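You operate a simulated robot arm through the tools that you are given. There is no shell and no other tool. Be economical: measure what you need, move in short steps, check, and stop when the job is done.

The job below is to be done with a simulated robot arm. You get a single attempt, and the scene is never put back.

Task
Take the green scoop from the steel table and leave it in the carton.
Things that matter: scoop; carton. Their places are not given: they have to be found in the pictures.

It is judged by the outcome, as a careful person would: the job done as asked, and still so three seconds after it is handed in. It fails if anything else is knocked over, pushed out of place, dropped, spilled or broken.

Robot
A 7-joint arm with a two-finger parallel gripper, fixed in place. Base frame: the origin is at the foot of the arm, x ahead of it, y to its left, z up; the work surface is at about z = 0. Units: mm, degrees, N and s.
With the tool pointing down near the work surface it reaches from about 240 to 620 mm from the base axis. Its first joint turns from -66.0 to 66.0 degrees. Payload 2.6 kg.
The tool frame sits at the grasp point between the pads (the TCP): z along the fingers, y along the line on which they close. The tips reach 30 mm beyond it. Largest opening 94 mm; finger width 28, thickness 10; the body of the gripper, 50 by 96 mm, starts 55 mm behind the TCP.
Orientation is told as [roll, pitch, yaw] about the base's x, y, z axes, in that order, counted from this pose: with the fingers straight down and closing along the base's y, the tool's x points along the base's -x, its y along +y and its z along -z.

Tools
- The arm moves only by the tool nudge_tool. Its argument "rows" is a list of rows, each a list of 7 numbers: the shift along the tool's x, y, z in units of 300 mm (1.0 is 300 mm), then the turn, a rotation vector about the tool's x, y, z in units of 60 degrees (1.0 is 60 degrees), then the gripper command, from -1 (fully open) to 1 (shut), values between in proportion. In form: [[x, y, z, rx, ry, rz, fingers], ...]. A call has 1 to 8 rows; each row is the pose to reach, as a shift and turn from the pose commanded when the call began, along the tool's axes at that moment. A call with a number of a shift or a turn outside -1 to 1 is refused whole. Rows are played at 5 a second. More than 50 mm and 8.6 degrees between two rows, or a gripper value outside its range, and nothing of the call is played. A pose out of reach is approached as far as the arm can. The call stops where the force on the tool passes 40 N (or 10 N more than at its start, if that is more) or the arm is blocked; 0.2 s more then pass. The fingers move at their own pace (about 72 mm/s each) and stop on an object; they squeeze with about 39 N. The grip force told is the motor's: it shows also when the fingers shut on nothing. Time passes only in rows, and 0.2 s behind the last, so rows that repeat a pose let the fingers close. It gives the time, the measured TCP pose, the force on the tool (base axes), the opening and the grip force at its end, in the units of the frame above (readings bear some noise).
- Cameras (640 x 400 px; columns grow to the right, rows downward): "scene" is fixed at [48, 444.3, 565.3]; the picture's right is [-0.63, -0.78, 0.00], its down [-0.44, 0.36, -0.82] and it looks along [0.64, -0.52, -0.57] (base axes); focal length 347 px, centre (320, 200). "wrist" rides on the gripper at [-37, 0, -58] in the tool frame; the picture's right is [0.00, -1.00, 0.00], its down [0.97, 0.00, -0.24] and it looks along [0.24, 0.00, 0.97] (tool axes); focal length 218 px, centre (320, 200).
- capture(camera): a new picture of that camera. No time passes.
- measure_at(camera, pixels): for up to 12 pixels [column, row] of the newest picture of that camera ("zoom" is the newest enlarged one), the place [x, y, z] in the base frame of the surface seen there, good to about 2 mm. No time passes.
- inspect(camera, box): a new picture of the part [left, top, right, bottom] of that camera's present view, enlarged. No time passes.
- hand_in(): hands the job in; it is judged then, once.

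Work in short steps. Measure before you move; look again where a grasp or a placing could have gone wrong, and mend it. You have 60 turns and 30 pictures in all, those below and enlarged ones among them. Open the gripper and draw the arm clear of the work before you hand the job in, unless the task says otherwise; then end with one line.

The tools are called after "Request:" as a command line: name --pt "numbers of a row" for each row, then --argument value for the rest, lists and objects as JSON in quotes. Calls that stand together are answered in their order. nudge_tool: Moves the arm, as the interface text tells. Its arguments: {"type":"object","properties":{"rows":{"type":"array"}},"required":["rows"]} The other tools are called the same way: capture (camera) takes a picture; measure_at (camera, pixels) gives the place of the surface under pixels of a picture; inspect (camera, box) takes an enlarged picture of a part of a camera's view; hand_in () hands the job in.

At the start:

```text
t: 0.0
ee_pos: [454.4, 13.8, 295.5]
tcp_rot: [0.0, 0.1, -0.1]
contact_force: [-0.3, 0.2, 0.2]
grip_width: 94.1
grip_force: 0.1
```

scene: 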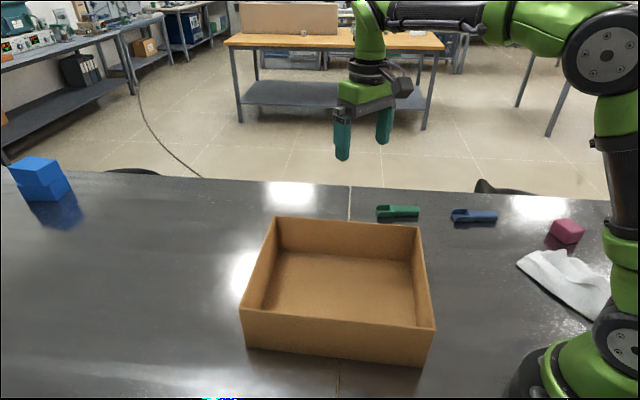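
wrist: 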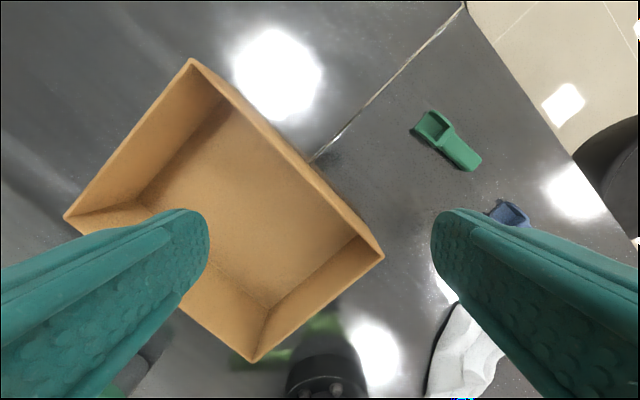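

The green scoop is at about (397,211) in the scene view and (447,140) in the wrist view; the carton is beside it. I enlarge the scoop in the wrist view and measure the scoop and carton.

Request:
inspect --camera "wrist" --box '[390, 90, 510, 190]'

Request:
measure_at --camera "wrist" --pixels '[[432, 127], [447, 143], [460, 155], [473, 165], [416, 129], [192, 61], [381, 256], [68, 216], [252, 360], [230, 200], [400, 180]]'

```text
4.00 times, centred on (450, 140) of wrist
```

zoom: 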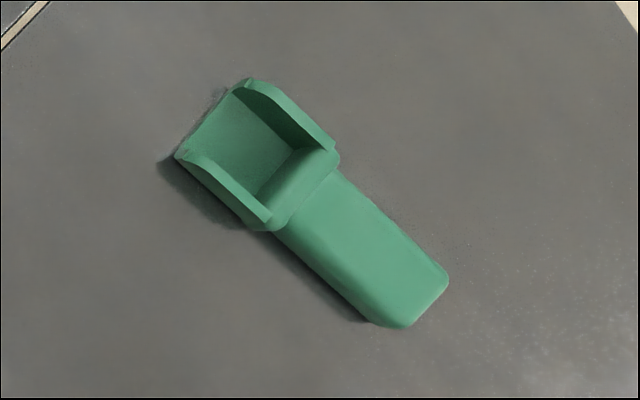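

```text
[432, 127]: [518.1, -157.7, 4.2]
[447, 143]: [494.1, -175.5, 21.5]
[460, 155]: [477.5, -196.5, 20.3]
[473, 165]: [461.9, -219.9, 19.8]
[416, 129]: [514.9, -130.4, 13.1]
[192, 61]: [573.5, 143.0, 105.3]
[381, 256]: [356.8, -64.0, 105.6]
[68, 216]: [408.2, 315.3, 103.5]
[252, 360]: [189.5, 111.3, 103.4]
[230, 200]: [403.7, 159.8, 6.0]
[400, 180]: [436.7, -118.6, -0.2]
```

The handle runs down-right in the zoom, from about (310,200) to (425,310). I measure its edges and ends to get the axis and width.

Request:
measure_at --camera "zoom" --pixels '[[345, 180], [290, 235], [395, 230], [335, 275], [440, 280], [385, 315], [365, 245], [320, 205], [410, 290], [245, 85], [180, 155], [320, 155]]'

```text
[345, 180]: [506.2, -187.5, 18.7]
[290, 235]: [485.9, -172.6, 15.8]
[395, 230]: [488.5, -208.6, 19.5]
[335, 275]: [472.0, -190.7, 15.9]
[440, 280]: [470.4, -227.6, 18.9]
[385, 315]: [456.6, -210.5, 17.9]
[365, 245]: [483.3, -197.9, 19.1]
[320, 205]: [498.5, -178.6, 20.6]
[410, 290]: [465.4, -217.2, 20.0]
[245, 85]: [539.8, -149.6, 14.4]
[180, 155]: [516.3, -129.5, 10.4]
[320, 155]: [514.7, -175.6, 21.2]
```

The handle is about 25 mm wide, centred at (483,-197), with its axis at about 49.5° and its top at z≈20. I turn the tool by -49.5° about its own z while moving above it to z≈200, then look.

Request:
nudge_tool --pt "-0.0159 -0.1171 0.053 0 0 -0.1375 -0.28" --pt "-0.0318 -0.2342 0.106 0 0 -0.275 -0.28" --pt "-0.0477 -0.3513 0.159 0 0 -0.4125 -0.28" --pt "-0.0636 -0.4684 0.212 0 0 -0.55 -0.28" --pt "-0.0795 -0.5855 0.265 0 0 -0.6875 -0.28" --pt "-0.0953 -0.7027 0.318 0 0 -0.825 -0.28" --pt "-0.0953 -0.7027 0.318 0 0 -0.825 -0.28"

Request:
capture --camera "wrist"

```text
t: 1.6
ee_pos: [483.1, -198.4, 199.4]
tcp_rot: [0.0, 0.0, 49.5]
contact_force: [0.2, 0.5, -0.7]
grip_width: 60.2
grip_force: 0.2
```

```text
26 pictures are left
```

wrist: 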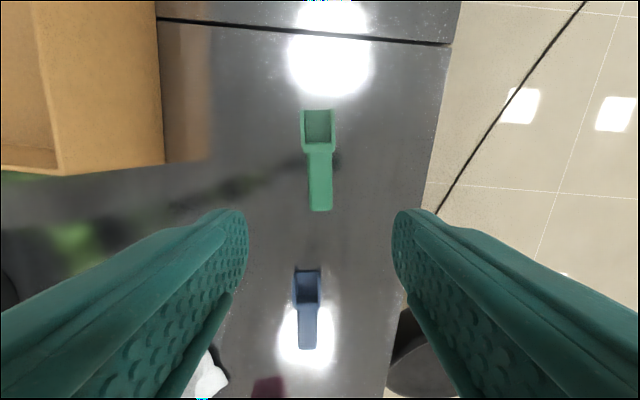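

The green handle lies upright in the picture at columns 308-332, rows 152-210, and the blue scoop's bowl is well behind at (307,285). I check positions before going down.

Request:
measure_at --camera "wrist" --pixels '[[319, 160], [320, 180], [320, 205], [310, 185], [330, 185], [307, 272], [318, 125]]'

```text
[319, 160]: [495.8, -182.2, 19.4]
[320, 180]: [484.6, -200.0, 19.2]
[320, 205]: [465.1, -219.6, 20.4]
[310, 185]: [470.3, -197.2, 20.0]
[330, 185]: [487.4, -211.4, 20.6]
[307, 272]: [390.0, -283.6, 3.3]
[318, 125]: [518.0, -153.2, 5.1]
```

The handle is centred within about 2 mm under the tool. I descend straight to TCP z≈34 (tips about 4 mm above the table) and close.

Request:
nudge_tool --pt "0 -0.005 0.15 0 0 0 -0.28" --pt "0 -0.005 0.3 0 0 0 -0.28" --pt "0 -0.005 0.43 0 0 0 -0.28" --pt "0 -0.005 0.51 0 0 0 -0.28" --pt "0 -0.005 0.551 0 0 0 -0.28" --pt "0 -0.005 0.551 0 0 0 1" --pt "0 -0.005 0.551 0 0 0 1" --pt "0 -0.005 0.551 0 0 0 1"

```text
t: 3.4
ee_pos: [485.5, -197.8, 33.5]
tcp_rot: [0.0, 0.0, 49.6]
contact_force: [-0.7, 0.5, 0.7]
grip_width: 26.9
grip_force: 39.2
```

The fingers stopped at 26.9 mm with 39 N, matching the handle. I lift to about z=215 and look.

Request:
nudge_tool --pt "0 0 -0.08 0 0 0 1" --pt "0 0 -0.2 0 0 0 1" --pt "0 0 -0.34 0 0 0 1" --pt "0 0 -0.48 0 0 0 1" --pt "0 0 -0.605 0 0 0 1" --pt "0 0 -0.605 0 0 0 1"

Request:
capture --camera "wrist"

Request:
capture --camera "scene"

Request:
measure_at --camera "scene" --pixels '[[340, 285], [277, 218], [420, 228], [243, 308], [433, 328], [290, 300], [400, 310], [340, 255]]'

```text
t: 4.8
ee_pos: [486.4, -196.9, 216.4]
tcp_rot: [0.0, 0.0, 49.6]
contact_force: [0.2, -0.2, 0.3]
grip_width: 26.5
grip_force: 39.1
```

```text
25 pictures are left
```

wrist: 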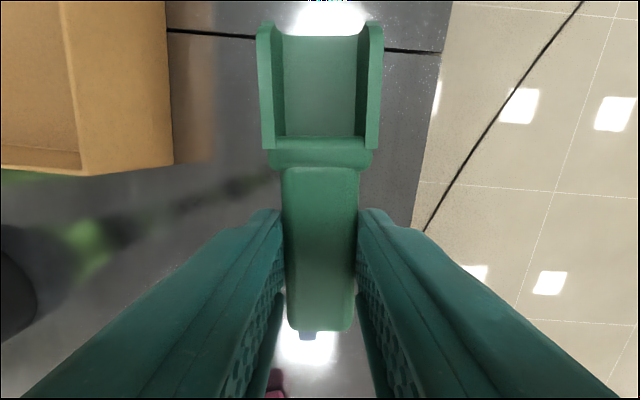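

```text
24 pictures are left
```

scene: 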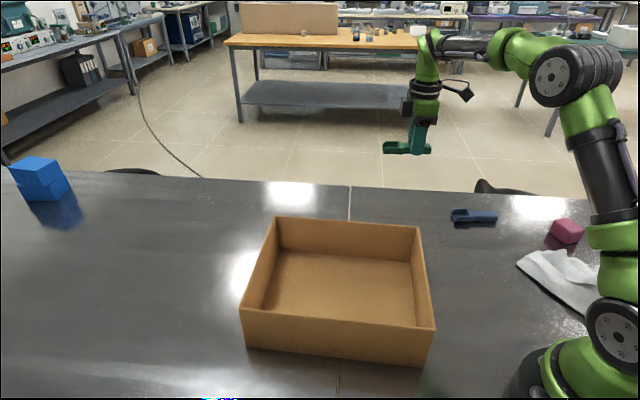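

```text
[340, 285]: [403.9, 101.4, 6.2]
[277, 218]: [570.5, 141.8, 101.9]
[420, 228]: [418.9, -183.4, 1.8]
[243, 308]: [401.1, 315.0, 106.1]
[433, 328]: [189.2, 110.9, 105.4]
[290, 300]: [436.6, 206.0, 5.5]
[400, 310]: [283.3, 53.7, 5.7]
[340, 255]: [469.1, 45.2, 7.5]
```

The scoop is firmly held and clear. The carton centre is about (381,126), with its floor at z≈6 and rim at ≈105. I carry the scoop at this height to TCP (361,103), so that the scoop is centred over the carton.

Request:
nudge_tool --pt "-0.0614 0.1208 0 0 0 0 1" --pt "-0.1228 0.2415 0 0 0 0 1" --pt "-0.1841 0.3623 0 0 0 0 1" --pt "-0.2455 0.483 0 0 0 0 1" --pt "-0.3069 0.6038 0 0 0 0 1" --pt "-0.3683 0.7245 0 0 0 0 1" --pt "-0.4296 0.8453 0 0 0 0 1" --pt "-0.491 0.966 0 0 0 0 1"

Request:
capture --camera "wrist"

Request:
capture --camera "scene"

```text
t: 6.6
ee_pos: [356.8, 101.7, 215.2]
tcp_rot: [0.0, -0.1, 49.5]
contact_force: [0.4, -0.4, 0.1]
grip_width: 26.4
grip_force: 38.6
```

```text
23 pictures are left
```

wrist: 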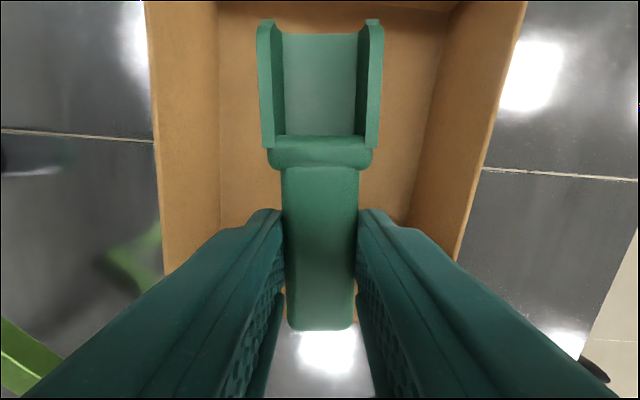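

```text
22 pictures are left
```

scene: 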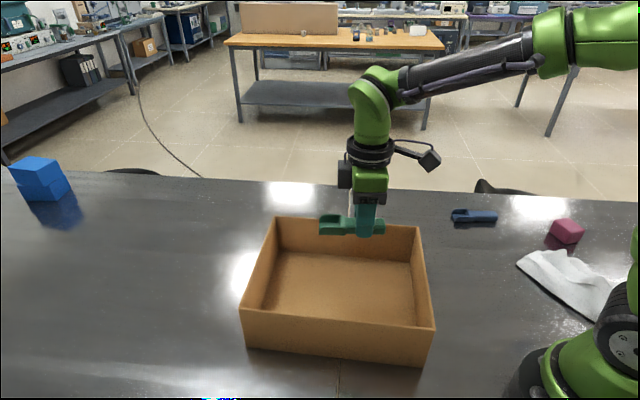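

The scoop is inside the carton's outline in both views (wrist columns 256-383 between the walls). I go down to TCP z≈41, slowing near the carton floor.

Request:
nudge_tool --pt "0 0 0.13 0 0 0 1" --pt "0 0 0.27 0 0 0 1" --pt "0 0 0.4 0 0 0 1" --pt "0 0 0.49 0 0 0 1" --pt "0 0 0.54 0 0 0 1" --pt "0 0 0.565 0 0 0 1" --pt "0 0 0.579 0 0 0 1"

Request:
capture --camera "scene"

```text
t: 8.2
ee_pos: [358.9, 100.5, 41.5]
tcp_rot: [-0.1, 0.0, 49.5]
contact_force: [-0.2, 0.7, -0.5]
grip_width: 26.7
grip_force: 39.0
```

```text
21 pictures are left
```

scene: 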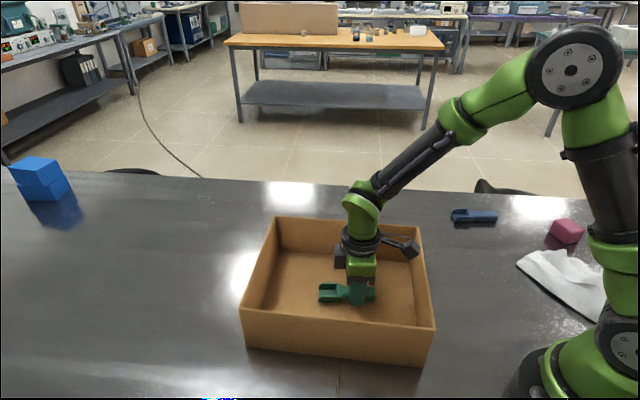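

The scoop is just above the carton floor with no contact force. I open to about 60 mm, then raise straight up.

Request:
nudge_tool --pt "0 0 0.003 0 0 0 -0.28" --pt "0 0 0.003 0 0 0 -0.28" --pt "0 0 0.003 0 0 0 -0.28" --pt "0 0 -0.1 0 0 0 -0.28" --pt "0 0 -0.25 0 0 0 -0.28" --pt "0 0 -0.4 0 0 0 -0.28" --pt "0 0 -0.55 0 0 0 -0.28" --pt "0 0 -0.7 0 0 0 -0.28"

Request:
capture --camera "scene"

Request:
capture --camera "wrist"

```text
t: 10.0
ee_pos: [359.5, 103.7, 252.3]
tcp_rot: [0.1, 0.0, 49.6]
contact_force: [0.5, 0.3, -0.4]
grip_width: 60.4
grip_force: 0.1
```

```text
20 pictures are left
```

scene: 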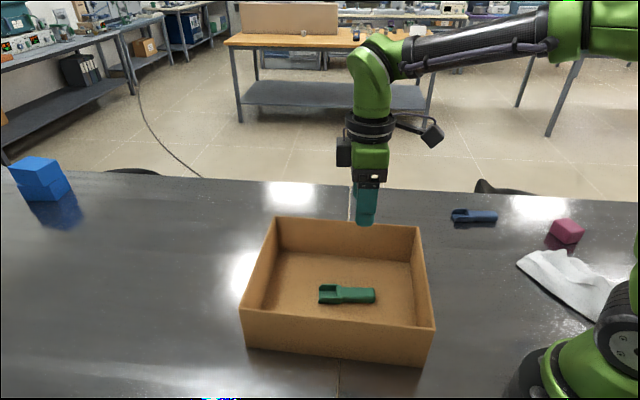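

```text
19 pictures are left
```

wrist: 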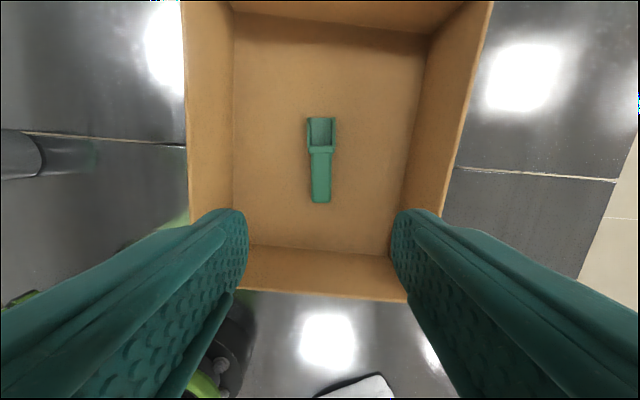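

The scoop lies flat on the carton floor at (347,294) in the scene, and nothing else has moved. I draw the arm aside over the clear table, opening fully.

Request:
nudge_tool --pt "-0.03 -0.13 -0.02 0 0 0 -1" --pt "-0.06 -0.26 -0.04 0 0 0 -1" --pt "-0.09 -0.39 -0.06 0 0 0 -1" --pt "-0.12 -0.52 -0.08 0 0 0 -1" --pt "-0.15 -0.65 -0.1 0 0 0 -1" --pt "-0.15 -0.65 -0.1 0 0 0 -1"

Request:
capture --camera "scene"

```text
t: 11.4
ee_pos: [539.1, 8.7, 283.4]
tcp_rot: [0.0, 0.1, 49.6]
contact_force: [0.3, 0.9, 0.0]
grip_width: 94.0
grip_force: 0.0
```

```text
18 pictures are left
```

scene: 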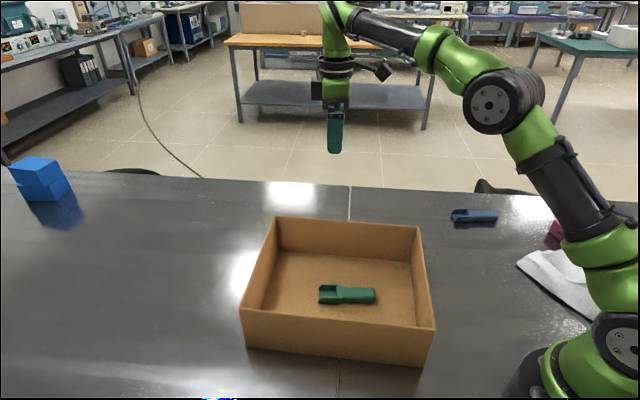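

The scoop rests in the carton, the gripper is open and the arm is clear, so I hand in the job.

Request:
hand_in

```text
The job is handed in.
```

The green scoop is lying flat on the floor of the carton. The last scene picture showed nothing else out of place, and the arm was clear with the gripper open when I handed the job in.
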